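You operate a simulated robot arm through the tools that you are given. There is no shell and no other tool.

You run a simulated robot arm. Do the job below in one go: nothing can be reset, and whatever is moved stays where it is left.

JOB
Swap the capped bottle in the blue holder for the empty one and fill that to the mark.
Fine: capped one into the free yellow holder; side tap, no drips; blue holder back at LOAD; white-capped bottle and other controls stay. Where these are worked on the way, their far stop is far enough and under half their travel is too little: blue bottle holder.

Only the result counts: the job must be done as asked and must still hold three seconds after the hand-in. Knocking over, shifting, dropping, spilling or breaking anything else fails it.

ROBOT AND FRAMES
A 6-joint arm with a two-finger gripper, fixed in place. Base frame: the origin is at the foot of the arm, x ahead of it, y to its left, z up; the work surface is at about z = 80. Units: cm, rad, N and s.
Its first joint turns from -2.897 to 2.897 rad. Payload 3.43 kg.
The TCP is the grasp point between the finger pads, 2 cm short of the fingertips. In the tool frame z runs along the fingers and y along their closing line. The gripper opens to 19 cm. The gripper's body begins 24.8 cm behind the TCP.
Orientation is that of the tool frame in the base frame, as a unit quaternion [w, x, y, z]. With the fingers straight down and closing along the base's y, the tool's x points along the base's -x, its y along +y and its z along -z.

CONTROLS
- The arm moves only by the tool jog_arm. Its argument "steps" is a list of rows, each a list of 7 numbers: the turn, a rotation vector about the base's x, y, z in rad, then the shift along the base's x, y, z in cm, then the closure, from 0 (fully open) to 1 (shut). In form: [[wx, wy, wz, tx, ty, tz, jaw], ...]. A call has 1 to 20 rows; each row shifts and turns the commanded pose from where the row before left it. Each row takes 0.2 s and may step no farther than 5 cm and 0.15 rad from the row before; otherwise, or with a gripper value out of range, the whole call is refused. Where a pose cannot be reached the arm comes as near as it can. A force on the tool above 40 N (or 10 N above the force at the start of the call, whichever is more), or a blocked arm, ends the call early, and 0.2 s more pass. Each finger travels about 4.5 cm/s and halts on what it meets, pressing with about 21 N; the grip force reading is that of the motor and also rises with nothing between the fingers. The clock runs only during rows and for 0.2 s after the last one: add rows that do not move to give the fingers time. It gives the time, the measured TCP pose, the force on the tool (base axes), the opening and the grip force at its end, in the units of the frame above (readings bear some noise), with the torque about the TCP (base axes, N m) and any sound that the robot's microphone picked up.
- Cameras (640 x 400 px; columns grow to the right, rows downward): "scene" is fixed at [4.89, 50.05, 159.24]; the picture's right is [-0.23, -0.97, 0.00], its down [-0.61, 0.14, -0.78] and it looks along [0.76, -0.18, -0.63] (base axes); focal length 364 px, centre (320, 200). "wrist" rides on the gripper at [7, -0.8, -28.8] in the tool frame; the picture's right is [0.12, 0.99, 0.00], its down [-0.96, 0.12, -0.25] and it looks along [-0.25, 0.03, 0.97] (tool axes); focal length 261 px, centre (320, 200). There is no depth. A picture from a camera that has moved, and an enlarged one, comes with that camera's place and axes in the base frame and with its lens.
- get_image(camera): a new picture of that camera. The clock stands still meanwhile.
- raise_lower(by): slides the trunk up (or, below 0, down) by that many cm; the arm rides with it, the base frame stays. It gives what a move gives, with no picture.
- enlarge(camera, box): a new picture of the part [left, top, right, bottom] of that camera's present view, enlarged. The clock stands still meanwhile.
- job_done(): hands the job in; it is judged then, once.

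Nothing tells you positions but the pictures and the camera data. Unless the task says otherwise, let go and move clear before handing in.

The tools are called as name(argument=value, ...) on one line, values as JSON. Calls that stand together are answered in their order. jog_arm: Moves the arm, as the interface text tells. Its arguments: {"type":"object","properties":{"steps":{"type":"array"}},"required":["steps"]} The other tools are called the same way: raise_lower (by) slides the trunk up or down; get_image (camera) takes a picture; enlarge (camera, box) takes an enlarged picture of a part of a camera's view; job_done () hands the job in.

At the start:

```text
t: 0.0
tcp_pos: [58.55, -6.47, 128.9]
orientation: [0.001, 0.0, 1.0, 0.0]
force: [-0.3, 1.0, -0.1]
torque: [-0.03, 0.0, -0.02]
opening: 19.01
gripper_force: 0.1
trunk travel left (down, up): [-15.0, 9.0]
```

scene: 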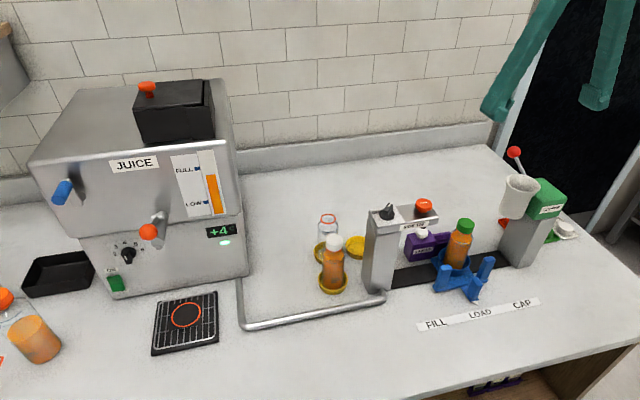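
wrist: 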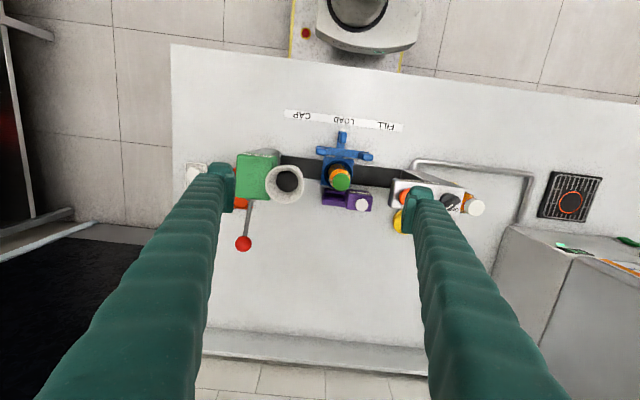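

I see a juice machine on the left, a side-tap post with yellow holders near it, a blue sliding holder on a black track with a green-capped bottle, and a capping post on the right. I'll enlarge the views to locate everything before moving.

enlarge(camera="scene", box=[300, 180, 460, 310])

enlarge(camera="scene", box=[400, 140, 600, 340])

enlarge(camera="wrist", box=[180, 90, 500, 290])

enlarge(camera="scene", box=[20, 70, 260, 370])

```text
3.08 times, centred on (380, 245) of scene
camera zoom: at [4.89, 50.05, 159.24], right [-0.23, -0.97, 0.0], down [-0.61, 0.14, -0.78], along [0.76, -0.18, -0.63], focal length 1120 px, centre (135, 62)
```

zoom: 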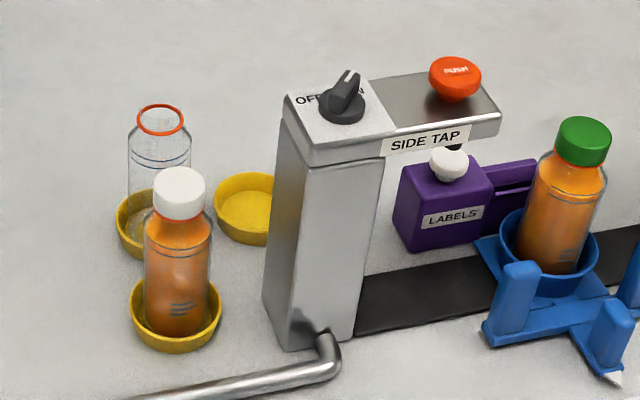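

```text
2.00 times, centred on (500, 240) of scene
camera zoom: at [4.89, 50.05, 159.24], right [-0.23, -0.97, 0.0], down [-0.61, 0.14, -0.78], along [0.76, -0.18, -0.63], focal length 728 px, centre (-40, 120)
```

zoom: 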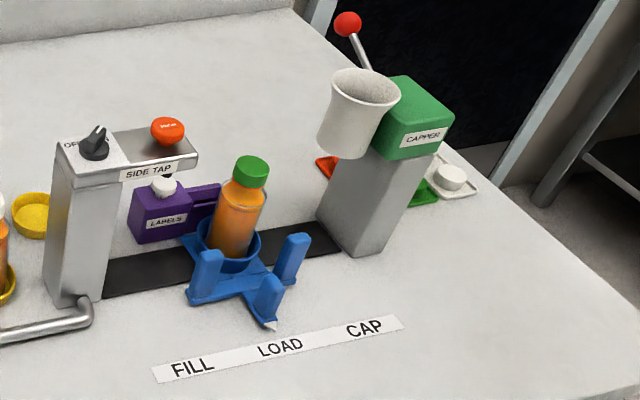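

```text
2.00 times, centred on (340, 190) of wrist
camera zoom: at [51.5, -7.19, 157.71], right [-0.12, 0.99, 0.0], down [0.96, 0.12, 0.25], along [0.25, 0.03, -0.97], focal length 521 px, centre (280, 220)
```

zoom: 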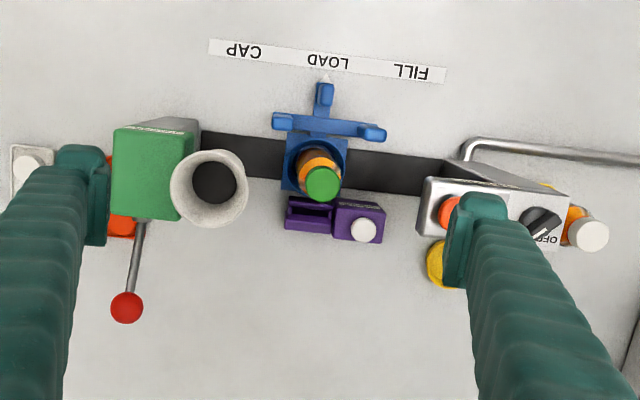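

```text
1.33 times, centred on (140, 220) of scene
camera zoom: at [4.89, 50.05, 159.24], right [-0.23, -0.97, 0.0], down [-0.61, 0.14, -0.78], along [0.76, -0.18, -0.63], focal length 485 px, centre (560, 173)
```

zoom: 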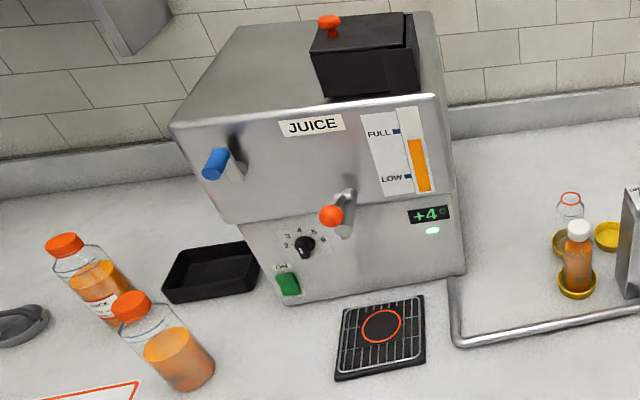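

The tap has a knob (OFF/…) and a red PUSH button on top. I'll zoom in on these labels and the spout before planning.

enlarge(camera="scene", box=[365, 190, 445, 240])

enlarge(camera="wrist", box=[385, 165, 495, 235])

enlarge(camera="scene", box=[420, 210, 510, 310])

enlarge(camera="wrist", box=[270, 100, 420, 220])

enlarge(camera="scene", box=[305, 205, 375, 300])

```text
8.00 times, centred on (405, 215) of scene
camera zoom: at [4.89, 50.05, 159.24], right [-0.23, -0.97, 0.0], down [-0.61, 0.14, -0.78], along [0.76, -0.18, -0.63], focal length 2911 px, centre (-360, 80)
```

zoom: 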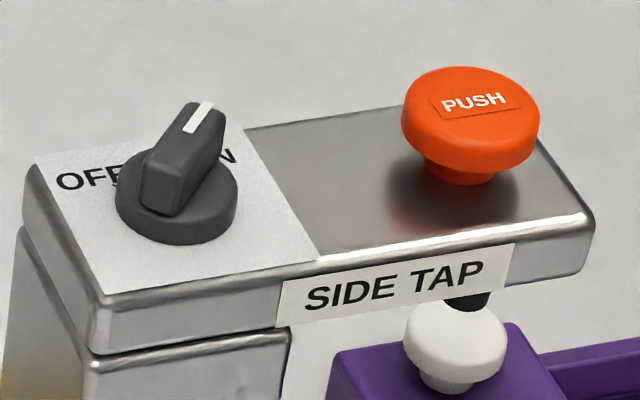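

```text
5.71 times, centred on (440, 200) of wrist
camera zoom: at [51.5, -7.19, 157.71], right [-0.12, 0.99, 0.0], down [0.96, 0.12, 0.25], along [0.25, 0.03, -0.97], focal length 1489 px, centre (-366, 200)
```

zoom: 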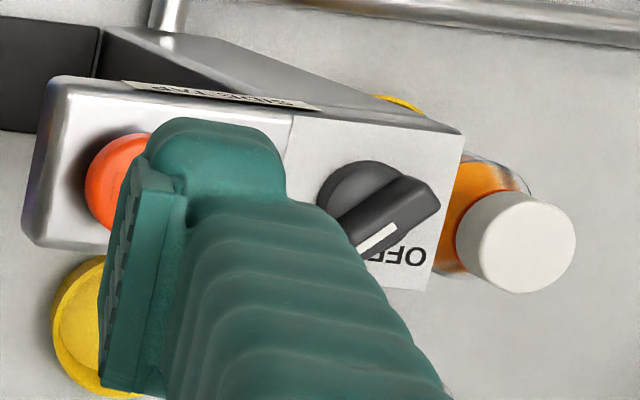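

```text
4.00 times, centred on (465, 260) of scene
camera zoom: at [4.89, 50.05, 159.24], right [-0.23, -0.97, 0.0], down [-0.61, 0.14, -0.78], along [0.76, -0.18, -0.63], focal length 1455 px, centre (-260, -40)
```

zoom: 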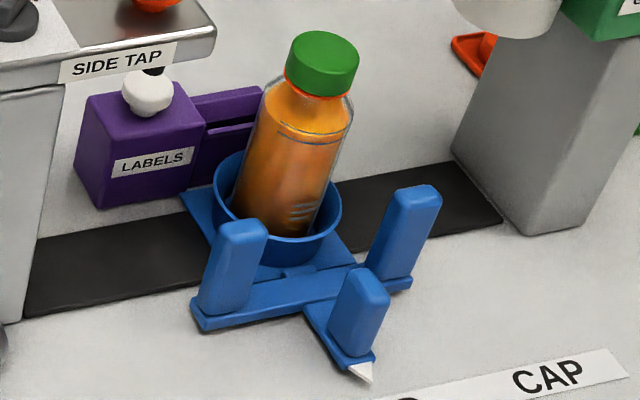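

```text
3.33 times, centred on (345, 160) of wrist
camera zoom: at [51.5, -7.19, 157.71], right [-0.12, 0.99, 0.0], down [0.96, 0.12, 0.25], along [0.25, 0.03, -0.97], focal length 869 px, centre (237, 333)
```

zoom: 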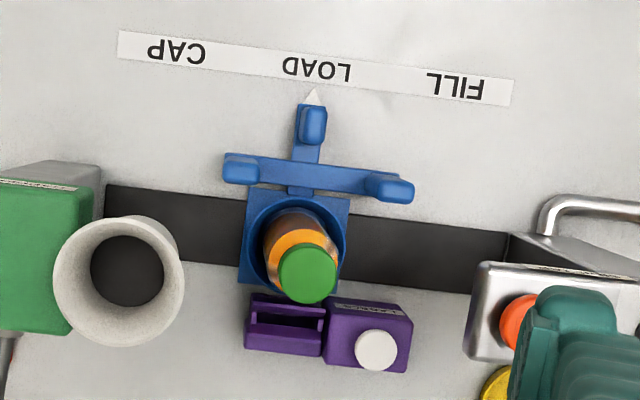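

```text
4.21 times, centred on (340, 252) of scene
camera zoom: at [4.89, 50.05, 159.24], right [-0.23, -0.97, 0.0], down [-0.61, 0.14, -0.78], along [0.76, -0.18, -0.63], focal length 1532 px, centre (236, -21)
```

zoom: 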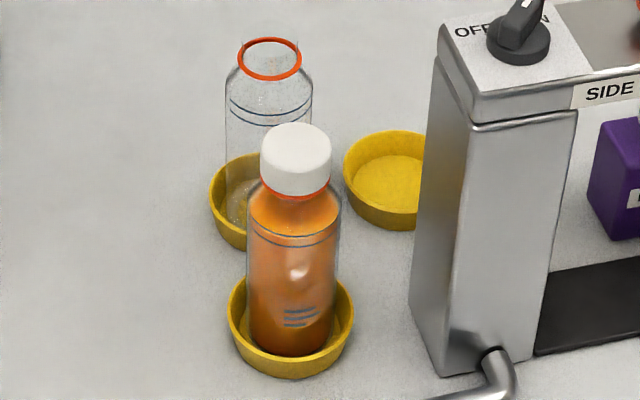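

The bench axes look aligned with the base frame. My estimates are:
- Green-capped bottle: about (61.8, -0.9), top at z≈98.
- Free yellow holder: about (74.7, 21.5).
- Empty bottle: about (72.5, 32).
- Tap button: about (62, 12), z≈107.

I'll narrow the jaw, move above the green-capped bottle and look again.

jog_arm(steps=[[0, 0, 0, 0, 0, 0, 0.5], [0, 0, 0, 0, 1.5, 0, 0.5], [0, 0, 0, 1, 1.5, 0, 0.5], [0, 0, 0, 1, 1.5, 0, 0.5], [0, 0, 0, 1.25, 1.07, 0, 0.5], [0, 0, 0, 0, 0, 0, 0.5], [0, 0, 0, 0, 0, 0, 0.5]])

get_image(camera="wrist")

enlarge(camera="wrist", box=[240, 80, 400, 180])

enlarge(camera="wrist", box=[340, 100, 500, 200])

```text
t: 1.6
tcp_pos: [61.75, -0.92, 128.89]
orientation: [0.001, 0.0, 1.0, -0.001]
force: [0.1, -0.6, 1.1]
torque: [0.01, 0.0, 0.0]
opening: 9.55
gripper_force: 0.0
trunk travel left (down, up): [-15.0, 9.0]
```

```text
taken
camera wrist: at [54.72, -1.65, 157.71], right [-0.12, 0.99, 0.0], down [0.96, 0.12, 0.25], along [0.25, 0.03, -0.97], focal length 261 px, centre (320, 200)
```

wrist: 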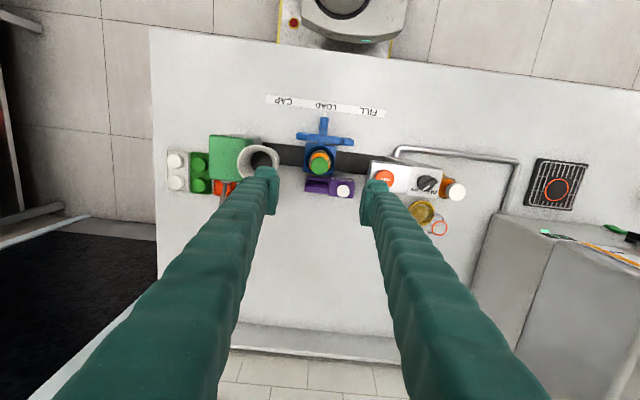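

```text
4.00 times, centred on (320, 130) of wrist
camera zoom: at [54.72, -1.65, 157.71], right [-0.12, 0.99, 0.0], down [0.96, 0.12, 0.25], along [0.25, 0.03, -0.97], focal length 1043 px, centre (320, 480)
```

zoom: 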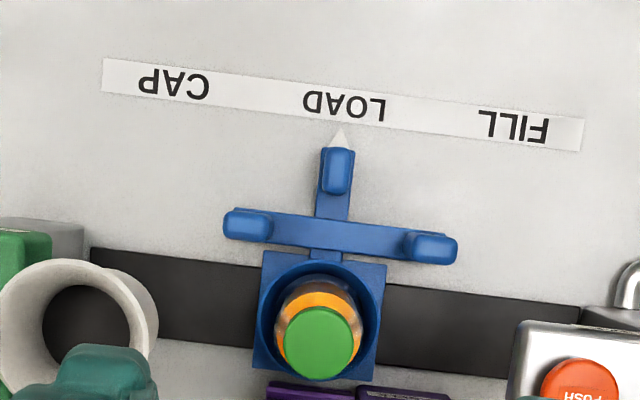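

```text
4.00 times, centred on (420, 150) of wrist
camera zoom: at [54.72, -1.65, 157.71], right [-0.12, 0.99, 0.0], down [0.96, 0.12, 0.25], along [0.25, 0.03, -0.97], focal length 1043 px, centre (-80, 400)
```

zoom: 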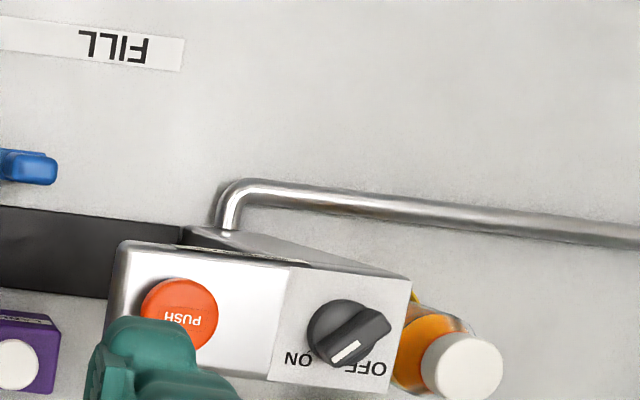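

The knob points to ON, and LOAD and FILL are about 12.1 cm apart along y. The bottle is centred under the gripper at about (61.9, -0.83), so I'll descend and grip its body just above the cup rim.

jog_arm(steps=[[0, 0, 0, 0.1, 0.08, -4.5, 0.5], [0, 0, 0, 0, 0, -4.5, 0.5], [0, 0, 0, 0, 0, -4.5, 0.5], [0, 0, 0, 0, 0, -4.5, 0.5], [0, 0, 0, 0, 0, -4.5, 0.5], [0, 0, 0, 0, 0, -4.5, 0.5], [0, 0, 0, 0, 0, -4, 0.5], [0, 0, 0, 0, 0, -3, 0.5], [0, 0, 0, 0, 0, -2.5, 0.5], [0, 0, 0, 0, 0, -2.1, 0.5], [0, 0, 0, 0, 0, 0, 0.5]])

enlarge(camera="scene", box=[380, 160, 540, 310])

get_image(camera="wrist")

```text
t: 4.0
tcp_pos: [61.91, -0.84, 90.32]
orientation: [0.0, 0.0, 1.0, 0.0]
force: [0.1, -0.3, 0.4]
torque: [-0.02, -0.03, 0.01]
opening: 9.48
gripper_force: 0.0
trunk travel left (down, up): [-15.0, 9.0]
```

```text
2.67 times, centred on (460, 235) of scene
camera zoom: at [4.89, 50.05, 159.24], right [-0.23, -0.97, 0.0], down [-0.61, 0.14, -0.78], along [0.76, -0.18, -0.63], focal length 970 px, centre (-53, 107)
```

zoom: 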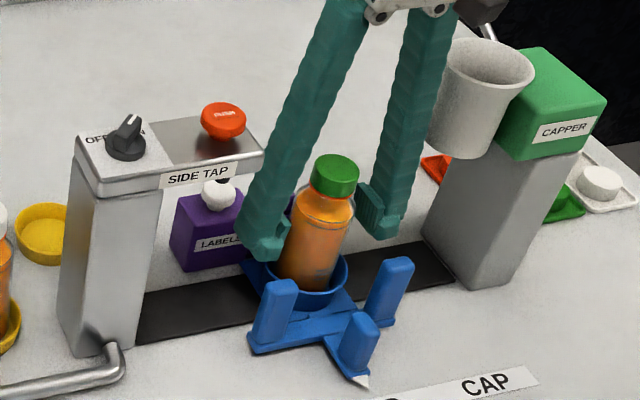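

```text
taken
camera wrist: at [54.83, -1.64, 119.11], right [-0.12, 0.99, 0.0], down [0.96, 0.12, 0.25], along [0.25, 0.03, -0.97], focal length 261 px, centre (320, 200)
```

wrist: 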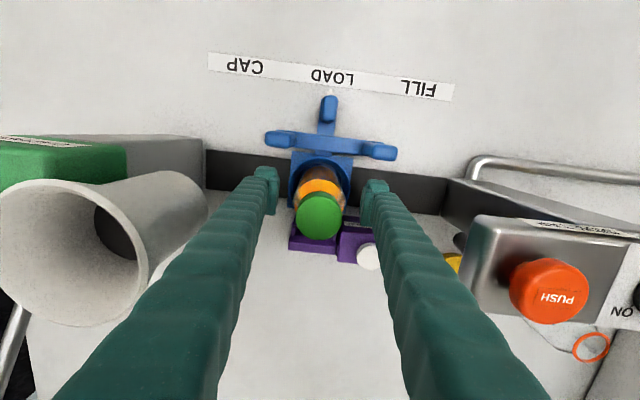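

The fingers straddle the bottle cleanly. I'll close on the body.

jog_arm(steps=[[0, 0, 0, 0, 0, 0, 0.8], [0, 0, 0, 0, 0, 0, 0.8], [0, 0, 0, 0, 0, 0, 0.8], [0, 0, 0, 0, 0, 0, 0.8], [0, 0, 0, 0, 0, 0, 0.8]])

enlarge(camera="scene", box=[380, 160, 540, 310])

```text
t: 5.2
tcp_pos: [61.91, -0.81, 90.32]
orientation: [0.0, 0.0, 1.0, 0.001]
force: [-0.4, -0.5, 0.6]
torque: [0.01, 0.02, 0.01]
opening: 5.43
gripper_force: 20.4
trunk travel left (down, up): [-15.0, 9.0]
```

```text
2.67 times, centred on (460, 235) of scene
camera zoom: at [4.89, 50.05, 159.24], right [-0.23, -0.97, 0.0], down [-0.61, 0.14, -0.78], along [0.76, -0.18, -0.63], focal length 970 px, centre (-53, 107)
```

zoom: 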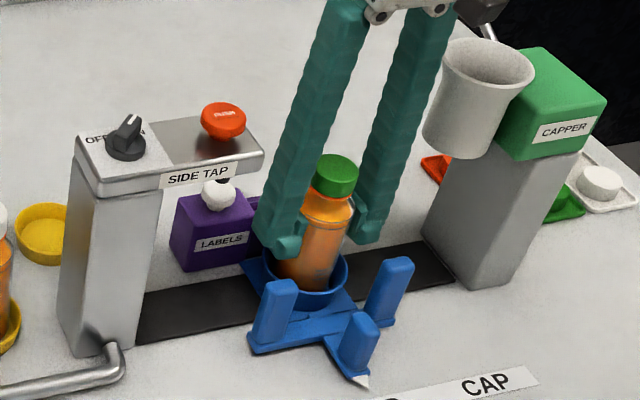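

The grip is solid at 5.4 cm wide. I'll lift straight up, clear of the tap and funnel, and move toward the free yellow holder.

jog_arm(steps=[[0, 0, 0, 0, 0, 1, 0.8], [0, 0, 0, 0, 0, 2, 0.8], [0, 0, 0, 0, 0, 3, 0.8], [0, 0, 0, 0, 0, 4, 0.8], [0, 0, 0, 0, 0, 4, 0.8], [0, 0, 0, 0, 0, 4, 0.8], [0, 0, 0, 0, 0, 4, 0.8], [0, 0, 0, 0, 0, 4, 0.8], [0, 0, 0, 0, 0, 4, 0.8], [0, 0, 0, 0, 0, 2, 0.8], [0, 0, 0, 2, 0, 0, 0.8], [0, 0, 0, 3, 2, 0, 0.8], [0, 0, 0, 3, 3, 0, 0.8], [0, 0, 0, 3, 3, 0, 0.8], [0, 0, 0, 1.9, 2, 0, 0.8], [0, 0, 0, 0, 0, 0, 0.8]])

get_image(camera="wrist")

get_image(camera="scene")

```text
t: 8.6
tcp_pos: [74.83, 8.99, 122.28]
orientation: [0.0, 0.0, 1.0, 0.0]
force: [-0.3, 0.2, -0.6]
torque: [0.01, 0.04, 0.0]
opening: 5.43
gripper_force: 21.6
trunk travel left (down, up): [-15.0, 9.0]
```

```text
taken
camera wrist: at [67.82, 8.37, 151.14], right [-0.12, 0.99, 0.0], down [0.96, 0.12, 0.25], along [0.25, 0.03, -0.97], focal length 261 px, centre (320, 200)
```

wrist: 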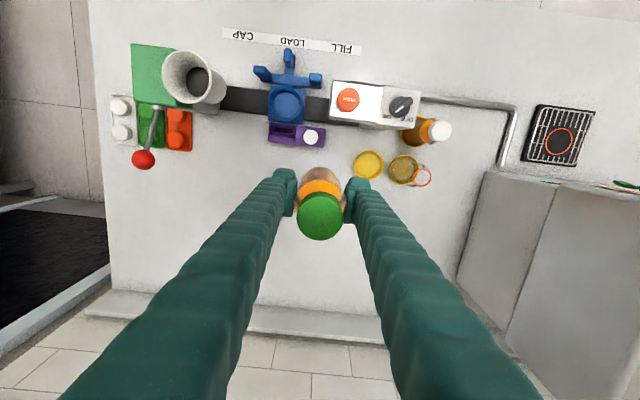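

```text
taken
```

scene: 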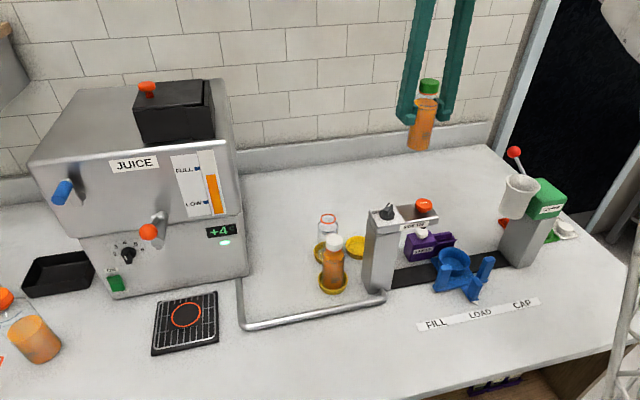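

enlarge(camera="wrist", box=[320, 110, 480, 210])

enlarge(camera="scene", box=[300, 200, 400, 300])

enlarge(camera="scene", box=[390, 60, 460, 160])

enlarge(camera="wrist", box=[210, 40, 350, 150])

```text
4.00 times, centred on (400, 160) of wrist
camera zoom: at [67.82, 8.37, 151.14], right [-0.12, 0.99, 0.0], down [0.96, 0.12, 0.25], along [0.25, 0.03, -0.97], focal length 1043 px, centre (0, 360)
```

zoom: 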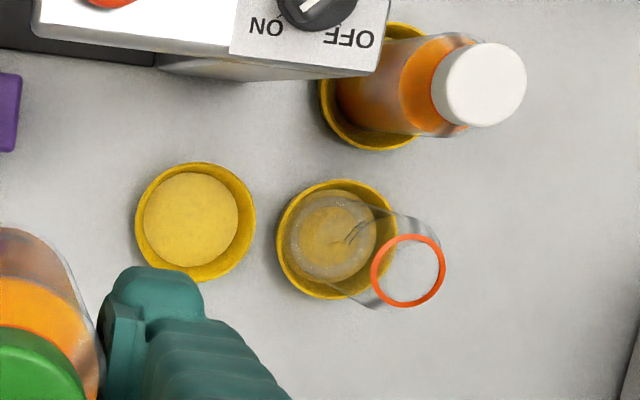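

```text
4.00 times, centred on (350, 250) of scene
camera zoom: at [4.89, 50.05, 159.24], right [-0.23, -0.97, 0.0], down [-0.61, 0.14, -0.78], along [0.76, -0.18, -0.63], focal length 1455 px, centre (200, 0)
```

zoom: 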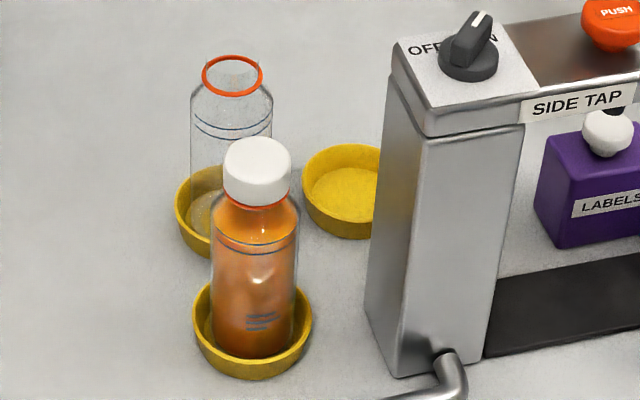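

```text
4.00 times, centred on (425, 110) of scene
camera zoom: at [4.89, 50.05, 159.24], right [-0.23, -0.97, 0.0], down [-0.61, 0.14, -0.78], along [0.76, -0.18, -0.63], focal length 1455 px, centre (-100, 560)
```

zoom: 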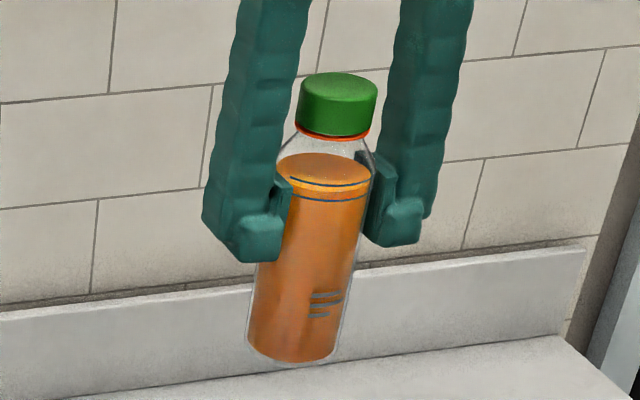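

```text
3.64 times, centred on (280, 95) of wrist
camera zoom: at [67.82, 8.37, 151.14], right [-0.12, 0.99, 0.0], down [0.96, 0.12, 0.25], along [0.25, 0.03, -0.97], focal length 948 px, centre (466, 582)
```

zoom: 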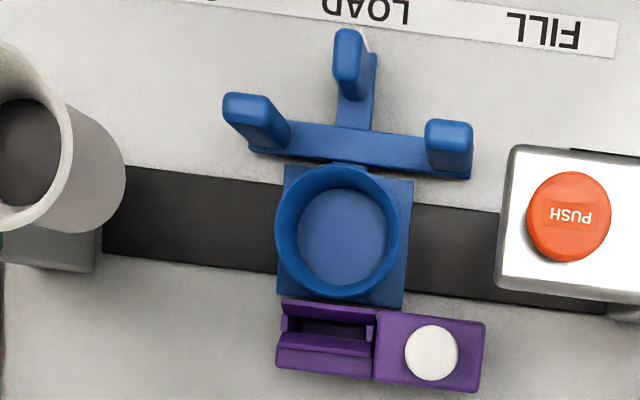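

The free holder is centred at about (74.5, 22.0) and the empty bottle at about (74.5, 31.3). The bottle in hand is filled just to the double ring, so that is the mark. I'll move over the free holder and lower most of the way.

jog_arm(steps=[[0, 0, 0, -0.1, 2, 0, 0.8], [0, 0, 0, -0.1, 3, 0, 0.8], [0, 0, 0, -0.13, 3, 0, 0.8], [0, 0, 0, 0, 3, 0, 0.8], [0, 0, 0, 0, 2, 0, 0.8], [0, 0, 0, 0, 0, -3, 0.8], [0, 0, 0, 0, 0, -4, 0.8], [0, 0, 0, 0, 0, -4, 0.8], [0, 0, 0, 0, 0, -4, 0.8], [0, 0, 0, 0, 0, -4, 0.8], [0, 0, 0, 0, 0, -3, 0.8], [0, 0, 0, 0, 0, -2, 0.8], [0, 0, 0, 0, 0, 0, 0.8]])

get_image(camera="wrist")

enlarge(camera="scene", box=[300, 150, 420, 300])

```text
t: 11.4
tcp_pos: [74.4, 22.17, 98.31]
orientation: [-0.001, -0.001, 1.0, 0.0]
force: [0.1, -0.8, 0.2]
torque: [0.03, 0.02, 0.01]
opening: 5.42
gripper_force: 20.9
trunk travel left (down, up): [-15.0, 9.0]
```

```text
taken
camera wrist: at [67.26, 21.41, 127.12], right [-0.12, 0.99, 0.0], down [0.96, 0.12, 0.25], along [0.25, 0.03, -0.97], focal length 261 px, centre (320, 200)
```

wrist: 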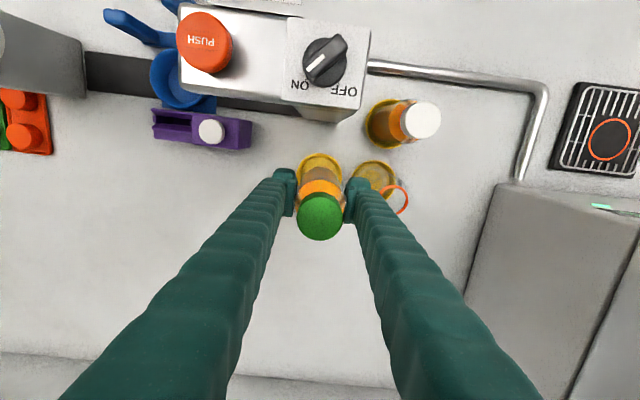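

```text
2.67 times, centred on (360, 225) of scene
camera zoom: at [4.89, 50.05, 159.24], right [-0.23, -0.97, 0.0], down [-0.61, 0.14, -0.78], along [0.76, -0.18, -0.63], focal length 970 px, centre (213, 133)
```

zoom: 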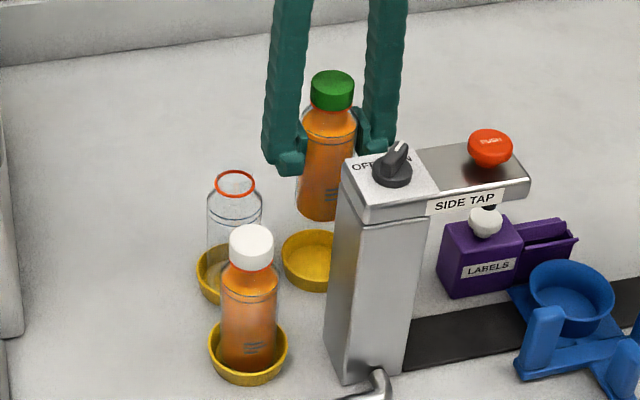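

enlarge(camera="wrist", box=[270, 10, 390, 110])

enlarge(camera="wrist", box=[270, 140, 430, 250])

```text
4.00 times, centred on (330, 60) of wrist
camera zoom: at [67.26, 21.41, 127.12], right [-0.12, 0.99, 0.0], down [0.96, 0.12, 0.25], along [0.25, 0.03, -0.97], focal length 1043 px, centre (280, 760)
```

zoom: 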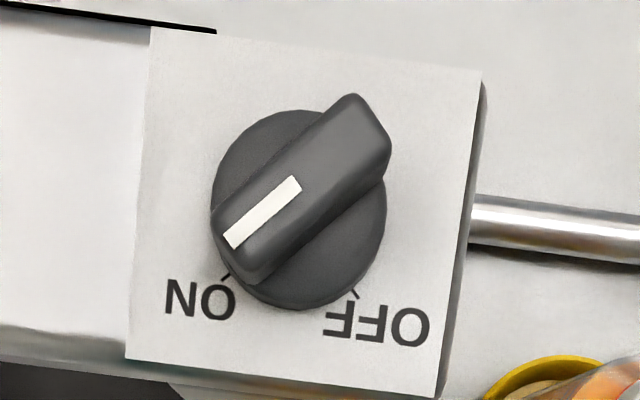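

```text
3.64 times, centred on (350, 195) of wrist
camera zoom: at [67.26, 21.41, 127.12], right [-0.12, 0.99, 0.0], down [0.96, 0.12, 0.25], along [0.25, 0.03, -0.97], focal length 948 px, centre (211, 218)
```

zoom: 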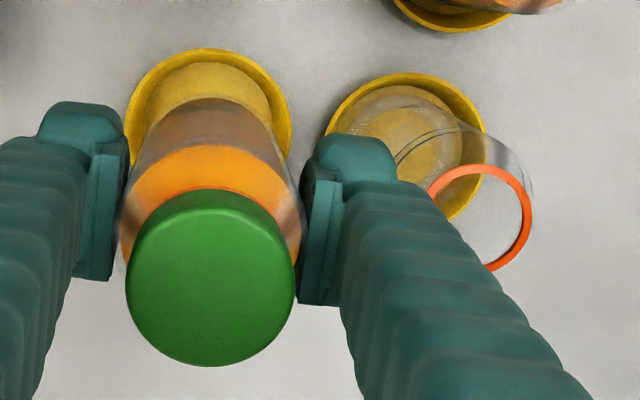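

The knob is clearly at ON, and the bottle is centred over the free holder. I'll lower it gently.

jog_arm(steps=[[0, 0, 0, 0, 0, -2.5, 0.8], [0, 0, 0, 0, 0, -2.5, 0.8], [0, 0, 0, 0, 0, -2, 0.8], [0, 0, 0, 0, 0, -0.8, 0.8], [0, 0, 0, 0, 0, 0, 0.8]])

jog_arm(steps=[[0, 0, 0, 0, 0, -0.3, 0.8], [0, 0, 0, 0, 0, 0, 0.8]])

jog_arm(steps=[[0, 0, 0, 0, 0, -0.3, 0.8], [0, 0, 0, 0, 0, 0, 0.8]])

enlarge(camera="scene", box=[300, 180, 400, 300])

```text
t: 12.6
tcp_pos: [74.53, 22.2, 90.56]
orientation: [0.0, 0.0, 1.0, 0.0]
force: [-0.2, -0.4, -1.2]
torque: [0.01, -0.01, 0.02]
opening: 5.42
gripper_force: 20.7
trunk travel left (down, up): [-15.0, 9.0]
```

```text
t: 13.2
tcp_pos: [74.61, 22.35, 90.24]
orientation: [0.001, -0.001, 1.0, 0.0]
force: [-0.4, -0.1, -0.1]
torque: [-0.04, -0.04, -0.03]
opening: 5.42
gripper_force: 20.6
trunk travel left (down, up): [-15.0, 9.0]
```

```text
t: 13.8
tcp_pos: [74.48, 22.34, 89.92]
orientation: [0.0, 0.0, 1.0, 0.0]
force: [-0.6, 0.3, 0.4]
torque: [-0.01, 0.0, 0.0]
opening: 5.4
gripper_force: 21.2
trunk travel left (down, up): [-15.0, 9.0]
```

```text
3.33 times, centred on (350, 240) of scene
camera zoom: at [4.89, 50.05, 159.24], right [-0.23, -0.97, 0.0], down [-0.61, 0.14, -0.78], along [0.76, -0.18, -0.63], focal length 1213 px, centre (220, 67)
```

zoom: 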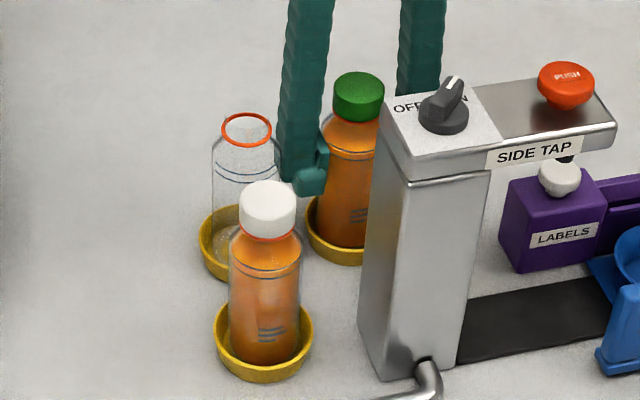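

No contact yet. I'll continue down in small steps until it seats.

jog_arm(steps=[[0, 0, 0, 0, -0.1, -0.2, 0.8], [0, 0, 0, 0, 0, 0, 0.8]])

jog_arm(steps=[[0, 0, 0, 0, 0, -0.2, 0.8], [0, 0, 0, 0, 0, 0, 0.8]])

jog_arm(steps=[[0, 0, 0, 0, 0, -0.2, 0.8], [0, 0, 0, 0, 0, 0, 0.8]])

enlarge(camera="scene", box=[320, 200, 380, 275])

```text
t: 14.4
tcp_pos: [74.45, 22.22, 89.86]
orientation: [0.0, 0.0, 1.0, 0.001]
force: [-0.1, 0.4, -0.4]
torque: [0.01, -0.03, 0.02]
opening: 5.44
gripper_force: 20.7
trunk travel left (down, up): [-15.0, 9.0]
```

```text
t: 15.0
tcp_pos: [74.49, 22.08, 89.62]
orientation: [0.001, -0.001, 1.0, 0.0]
force: [0.5, 1.8, 11.2]
torque: [0.1, -0.02, 0.0]
opening: 5.41
gripper_force: 21.6
trunk travel left (down, up): [-15.0, 9.0]
```

```text
t: 15.6
tcp_pos: [74.49, 22.16, 89.34]
orientation: [-0.001, 0.0, 1.0, 0.0]
force: [0.6, 1.5, 18.5]
torque: [0.09, -0.08, -0.05]
opening: 5.43
gripper_force: 21.1
trunk travel left (down, up): [-15.0, 9.0]
```

```text
5.33 times, centred on (350, 238) of scene
camera zoom: at [4.89, 50.05, 159.24], right [-0.23, -0.97, 0.0], down [-0.61, 0.14, -0.78], along [0.76, -0.18, -0.63], focal length 1941 px, centre (160, 0)
```

zoom: 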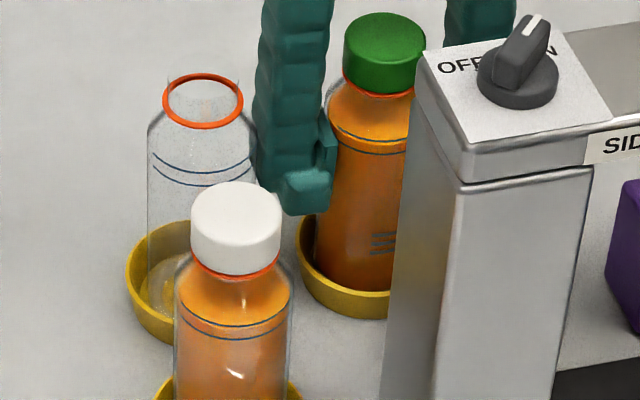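

It's seated with contact at about 89.6. I'll relieve the press, open slightly so the fingers stay clear of the empty bottle, and rise.

jog_arm(steps=[[0, 0, 0, 0, 0, 0.3, 0.8], [0, 0, 0, 0, 0, 0, 0.8], [0, 0, 0, 0, 0, 0, 0.62], [0, 0, 0, 0, 0, 0, 0.62], [0, 0, 0, 0, 0, 0, 0.62]])

enlarge(camera="scene", box=[310, 180, 400, 300])

enlarge(camera="wrist", box=[240, 130, 440, 260])

```text
t: 16.8
tcp_pos: [74.41, 22.09, 89.67]
orientation: [0.0, 0.001, 1.0, 0.001]
force: [-0.2, 0.3, 0.7]
torque: [0.0, -0.02, -0.03]
opening: 7.2
gripper_force: 0.1
trunk travel left (down, up): [-15.0, 9.0]
```

```text
3.33 times, centred on (355, 240) of scene
camera zoom: at [4.89, 50.05, 159.24], right [-0.23, -0.97, 0.0], down [-0.61, 0.14, -0.78], along [0.76, -0.18, -0.63], focal length 1213 px, centre (203, 67)
```

zoom: 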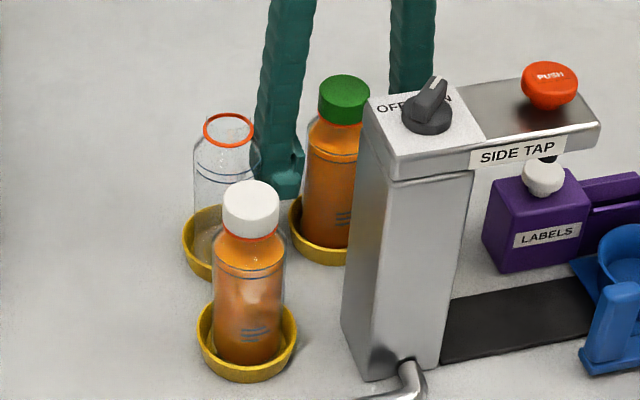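

```text
3.08 times, centred on (340, 195) of wrist
camera zoom: at [67.41, 21.39, 118.44], right [-0.12, 0.99, 0.0], down [0.96, 0.12, 0.25], along [0.25, 0.03, -0.97], focal length 802 px, centre (258, 215)
```

zoom: 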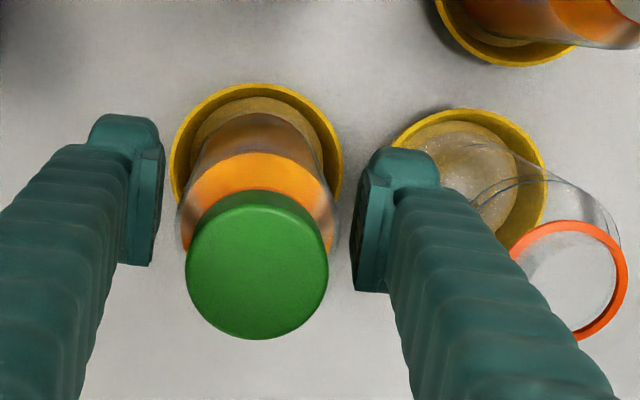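

The capped bottle stands free in the yellow holder. I'll rise, move over the empty bottle, and turn the jaw about 43° so the fingers pass clear of both neighbours.

jog_arm(steps=[[0, 0, 0, 0, 0, 2, 0.62], [0, 0, 0, 0, 0, 4, 0.62], [0, 0, 0, 0, 0, 4, 0.62], [0, 0, 0, 0, 0, 4, 0.62], [0, 0, 0, 0, 0, 4, 0.62], [0, 0, 0.15, 0, 2, 0, 0.55], [0, 0, 0.15, 0, 2, 0, 0.55], [0, 0, 0.15, 0, 2, 0, 0.55], [0, 0, 0.15, 0, 2, 0, 0.55], [0, 0, 0.15, 0, 1.2, 0, 0.55], [0, 0, 0, 0, 0, 0, 0.55]])

get_image(camera="wrist")

enlarge(camera="wrist", box=[240, 120, 400, 260])

enlarge(camera="scene", box=[290, 130, 400, 300])

```text
t: 19.2
tcp_pos: [74.51, 31.43, 107.65]
orientation: [0.0, -0.368, 0.93, 0.0]
force: [0.2, -1.0, 0.9]
torque: [0.05, -0.02, 0.02]
opening: 8.54
gripper_force: 0.0
trunk travel left (down, up): [-15.0, 9.0]
```

```text
taken
camera wrist: at [69.91, 26.05, 136.4], right [-0.77, 0.64, 0.0], down [0.62, 0.74, 0.25], along [0.16, 0.19, -0.97], focal length 261 px, centre (320, 200)
```

wrist: 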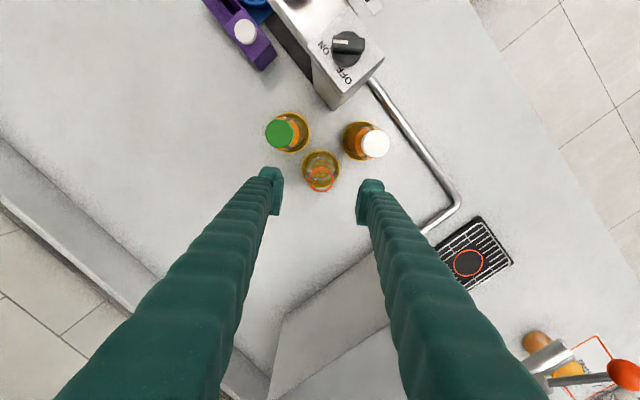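

```text
2.86 times, centred on (320, 190) of wrist
camera zoom: at [69.91, 26.05, 136.4], right [-0.77, 0.64, 0.0], down [0.62, 0.74, 0.25], along [0.16, 0.19, -0.97], focal length 745 px, centre (320, 229)
```

zoom: 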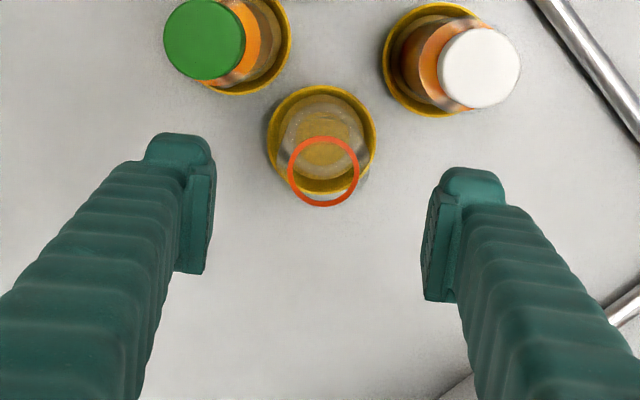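

```text
2.35 times, centred on (345, 215) of scene
camera zoom: at [4.89, 50.05, 159.24], right [-0.23, -0.97, 0.0], down [-0.61, 0.14, -0.78], along [0.76, -0.18, -0.63], focal length 856 px, centre (261, 165)
```

zoom: 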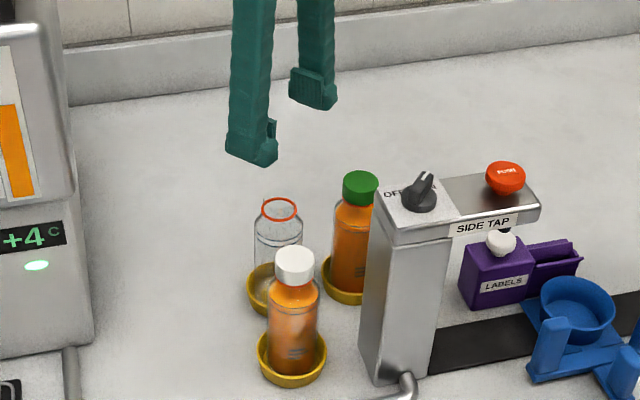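

The empty bottle is centred between the turned fingers within about 0.2 cm. I'll descend to the same height on the body and grip it.

jog_arm(steps=[[0, 0, 0, -0.05, 0.15, -3, 0.55], [0, 0, 0, 0, 0, -4, 0.55], [0, 0, 0, 0, 0, -4, 0.55], [0, 0, 0, 0, 0, -4, 0.55], [0, 0, 0, 0, 0, -2, 0.55], [0, 0, 0, 0, 0, -0.9, 0.55], [0, 0, 0, 0, 0, 0, 0.55]])

enlarge(camera="wrist", box=[240, 120, 400, 260])

enlarge(camera="scene", box=[290, 130, 400, 300])

```text
t: 20.8
tcp_pos: [74.47, 31.38, 89.46]
orientation: [0.0, -0.367, 0.93, 0.0]
force: [0.0, -0.3, 0.6]
torque: [0.0, 0.0, -0.01]
opening: 8.54
gripper_force: 0.0
trunk travel left (down, up): [-15.0, 9.0]
```

```text
2.86 times, centred on (320, 190) of wrist
camera zoom: at [69.83, 26.13, 118.35], right [-0.76, 0.65, 0.0], down [0.62, 0.74, 0.25], along [0.16, 0.19, -0.97], focal length 745 px, centre (320, 229)
```

zoom: 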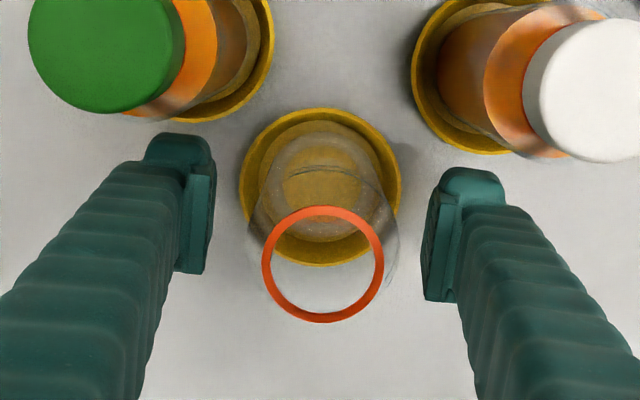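

```text
2.35 times, centred on (345, 215) of scene
camera zoom: at [4.89, 50.05, 159.24], right [-0.23, -0.97, 0.0], down [-0.61, 0.14, -0.78], along [0.76, -0.18, -0.63], focal length 856 px, centre (261, 165)
```

zoom: 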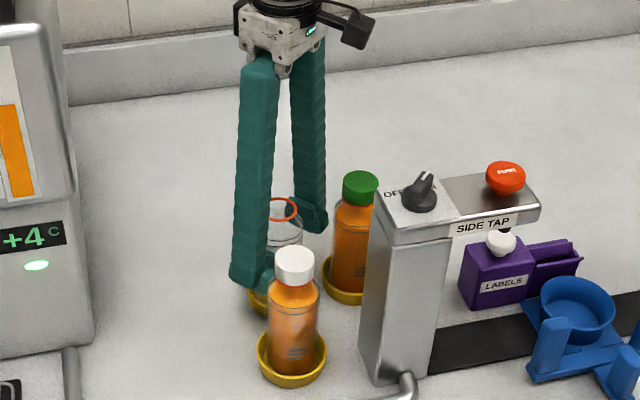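

jog_arm(steps=[[0, 0, 0, 0, 0.15, 0.1, 0.55], [0, 0, 0, 0, 0, 0, 0.8], [0, 0, 0, 0, 0, 0, 0.8], [0, 0, 0, 0, 0, 0, 0.8], [0, 0, 0, 0, 0, 0, 0.8], [0, 0, 0, 0, 0, 0, 0.8]])

enlarge(camera="wrist", box=[240, 120, 400, 260])

```text
t: 22.2
tcp_pos: [74.42, 31.49, 89.67]
orientation: [0.0, -0.366, 0.931, 0.0]
force: [-0.2, -0.3, -0.5]
torque: [0.03, -0.01, 0.01]
opening: 5.39
gripper_force: 21.0
trunk travel left (down, up): [-15.0, 9.0]
```

```text
2.86 times, centred on (320, 190) of wrist
camera zoom: at [69.84, 26.27, 118.52], right [-0.76, 0.65, 0.0], down [0.62, 0.74, 0.25], along [0.16, 0.19, -0.97], focal length 745 px, centre (320, 229)
```

zoom: 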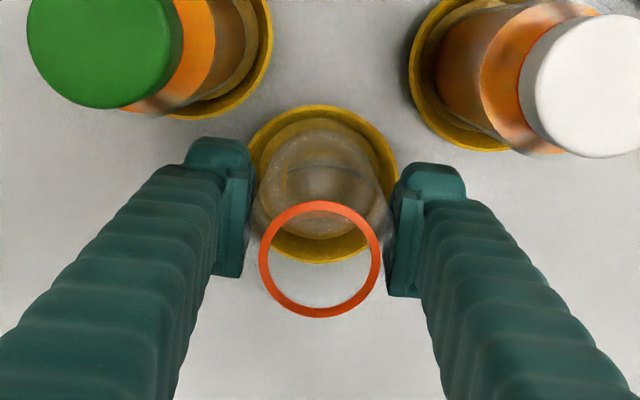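

It's gripped. I'll lift it high, carry it behind and above the tap while turning back, and come over the blue cup.

jog_arm(steps=[[0, 0, 0, 0, 0, 1.5, 0.8], [0, 0, 0, 0, 0, 3, 0.8], [0, 0, 0, 0, 0, 4, 0.8], [0, 0, 0, 0, 0, 4.5, 0.8], [0, 0, 0, 0, 0, 4.5, 0.8], [0, 0, 0, 0, 0, 4.5, 0.8], [0, 0, 0, 0, 0, 4.5, 0.8], [0, 0, 0, 0, 0, 4.5, 0.8], [0, 0, 0, 0, -2, 1.5, 0.8], [0, 0, -0.15, 0, -3.5, 0, 0.8], [0, 0, -0.15, 0, -3.5, 0, 0.8], [0, 0, -0.15, 0, -3.5, 0, 0.8], [0, 0, -0.15, 0, -3.5, 0, 0.8], [0, 0, -0.15, 0, -3.5, 0, 0.8], [0, 0, 0, -2.5, -3.5, 0, 0.8], [0, 0, 0, -2.5, -3.5, 0, 0.8], [0, 0, 0, -2.5, -3, 0, 0.8], [0, 0, 0, -2.5, -2, 0, 0.8], [0, 0, 0, -2.5, -0.9, 0, 0.8], [0, 0, 0, 0, 0, 0, 0.8]])

get_image(camera="wrist")

enlarge(camera="wrist", box=[240, 90, 400, 240])

get_image(camera="scene")

```text
t: 26.4
tcp_pos: [61.88, -0.65, 122.29]
orientation: [0.001, -0.001, 1.0, 0.0]
force: [0.8, 0.8, -0.5]
torque: [0.0, -0.03, 0.01]
opening: 5.42
gripper_force: 20.0
trunk travel left (down, up): [-15.0, 9.0]
```

```text
taken
camera wrist: at [54.84, -1.45, 151.17], right [-0.12, 0.99, 0.0], down [0.96, 0.12, 0.25], along [0.25, 0.03, -0.97], focal length 261 px, centre (320, 200)
```

wrist: 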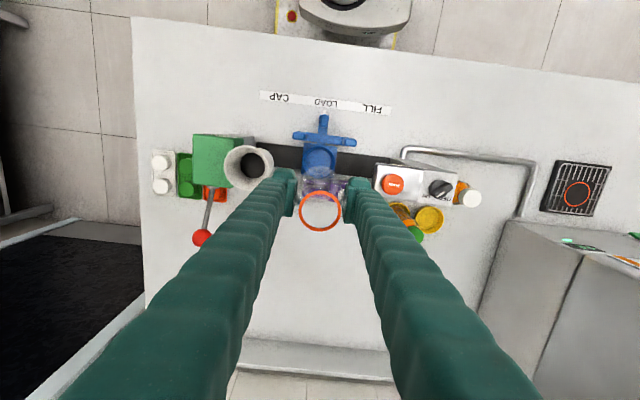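

```text
2.67 times, centred on (320, 165) of wrist
camera zoom: at [54.84, -1.45, 151.17], right [-0.12, 0.99, 0.0], down [0.96, 0.12, 0.25], along [0.25, 0.03, -0.97], focal length 695 px, centre (320, 293)
```

zoom: 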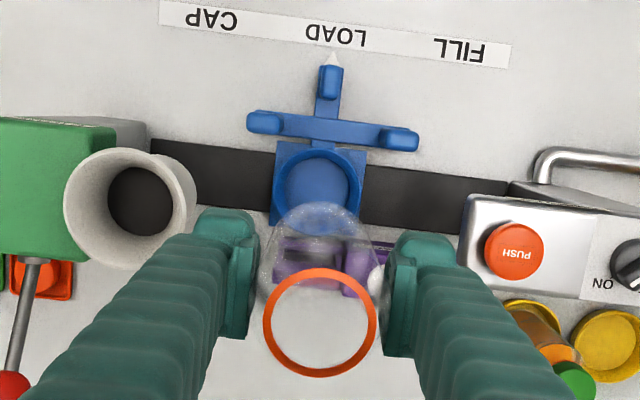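

```text
taken
```

scene: 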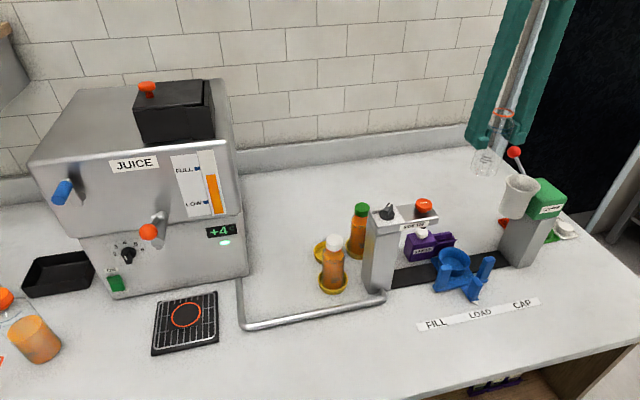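

The bottle hangs over the cup centre, within about 0.1 cm. I'll lower to just above seating, then go in small steps.

jog_arm(steps=[[0, 0, 0, 0, -0.05, -3, 0.8], [0, 0, 0, 0, 0, -4.5, 0.8], [0, 0, 0, 0, 0, -4.5, 0.8], [0, 0, 0, 0, 0, -4.5, 0.8], [0, 0, 0, 0, 0, -4.5, 0.8], [0, 0, 0, 0, 0, -3, 0.8], [0, 0, 0, 0, 0, -2, 0.8], [0, 0, 0, 0, 0, 0, 0.8]])

enlarge(camera="wrist", box=[240, 90, 400, 240])

enlarge(camera="scene", box=[390, 160, 530, 310])

```text
t: 28.2
tcp_pos: [61.9, -0.88, 96.29]
orientation: [0.0, 0.0, 1.0, 0.0]
force: [0.2, -0.4, -0.9]
torque: [-0.02, 0.01, 0.0]
opening: 5.42
gripper_force: 20.6
trunk travel left (down, up): [-15.0, 9.0]
```

```text
2.67 times, centred on (320, 165) of wrist
camera zoom: at [54.74, -1.62, 125.04], right [-0.12, 0.99, 0.0], down [0.96, 0.12, 0.25], along [0.25, 0.03, -0.97], focal length 695 px, centre (320, 293)
```

zoom: 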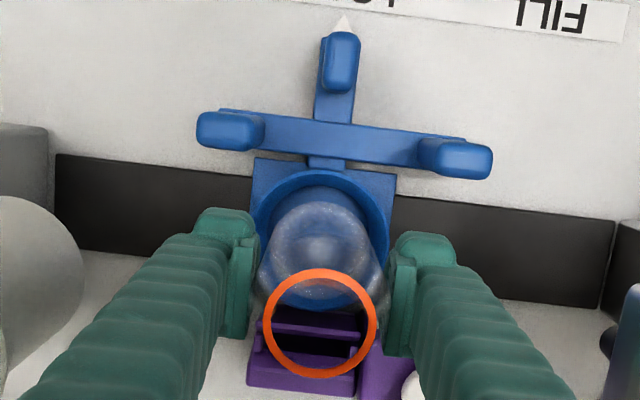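

```text
2.67 times, centred on (460, 235) of scene
camera zoom: at [4.89, 50.05, 159.24], right [-0.23, -0.97, 0.0], down [-0.61, 0.14, -0.78], along [0.76, -0.18, -0.63], focal length 970 px, centre (-53, 107)
```

zoom: 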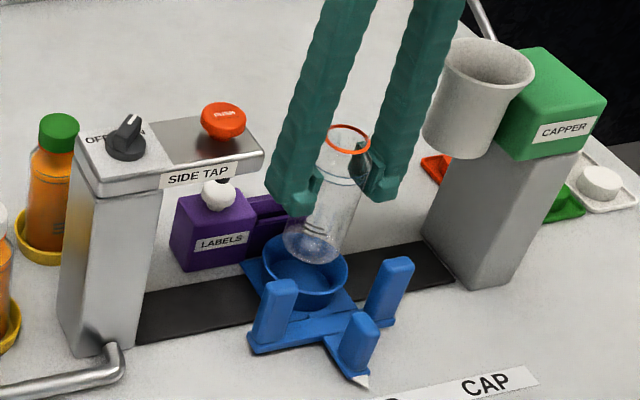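

jog_arm(steps=[[0, 0, 0, 0, 0.08, -2.5, 0.8], [0, 0, 0, 0, 0, -2, 0.8], [0, 0, 0, 0, 0, -0.8, 0.8], [0, 0, 0, 0, 0, 0, 0.8]])

jog_arm(steps=[[0, 0, 0, 0, 0, -0.3, 0.8], [0, 0, 0, 0, 0, 0, 0.8]])

jog_arm(steps=[[0, 0, 0, 0, 0, -0.2, 0.8], [0, 0, 0, 0, 0, 0, 0.8]])

jog_arm(steps=[[0, 0, 0, 0, 0, -0.2, 0.8], [0, 0, 0, 0, 0, 0, 0.8]])

```text
t: 29.2
tcp_pos: [61.83, -0.71, 90.94]
orientation: [-0.001, -0.001, 1.0, 0.0]
force: [0.4, -0.2, -0.3]
torque: [0.0, 0.03, 0.0]
opening: 5.4
gripper_force: 21.2
trunk travel left (down, up): [-15.0, 9.0]
```

```text
t: 29.8
tcp_pos: [61.88, -0.7, 90.7]
orientation: [0.001, 0.0, 1.0, 0.001]
force: [0.4, 1.0, -0.2]
torque: [-0.01, 0.0, 0.0]
opening: 5.41
gripper_force: 20.7
trunk travel left (down, up): [-15.0, 9.0]
```

```text
t: 30.4
tcp_pos: [61.83, -0.59, 90.43]
orientation: [0.0, 0.0, 1.0, -0.001]
force: [0.3, 0.3, -0.5]
torque: [0.03, 0.01, 0.01]
opening: 5.42
gripper_force: 20.5
trunk travel left (down, up): [-15.0, 9.0]
```

```text
t: 31.0
tcp_pos: [61.82, -0.85, 90.41]
orientation: [0.0, 0.0, 1.0, 0.0]
force: [-1.5, -0.2, 17.4]
torque: [-0.06, 0.15, 0.0]
opening: 5.41
gripper_force: 20.6
trunk travel left (down, up): [-15.0, 9.0]
```

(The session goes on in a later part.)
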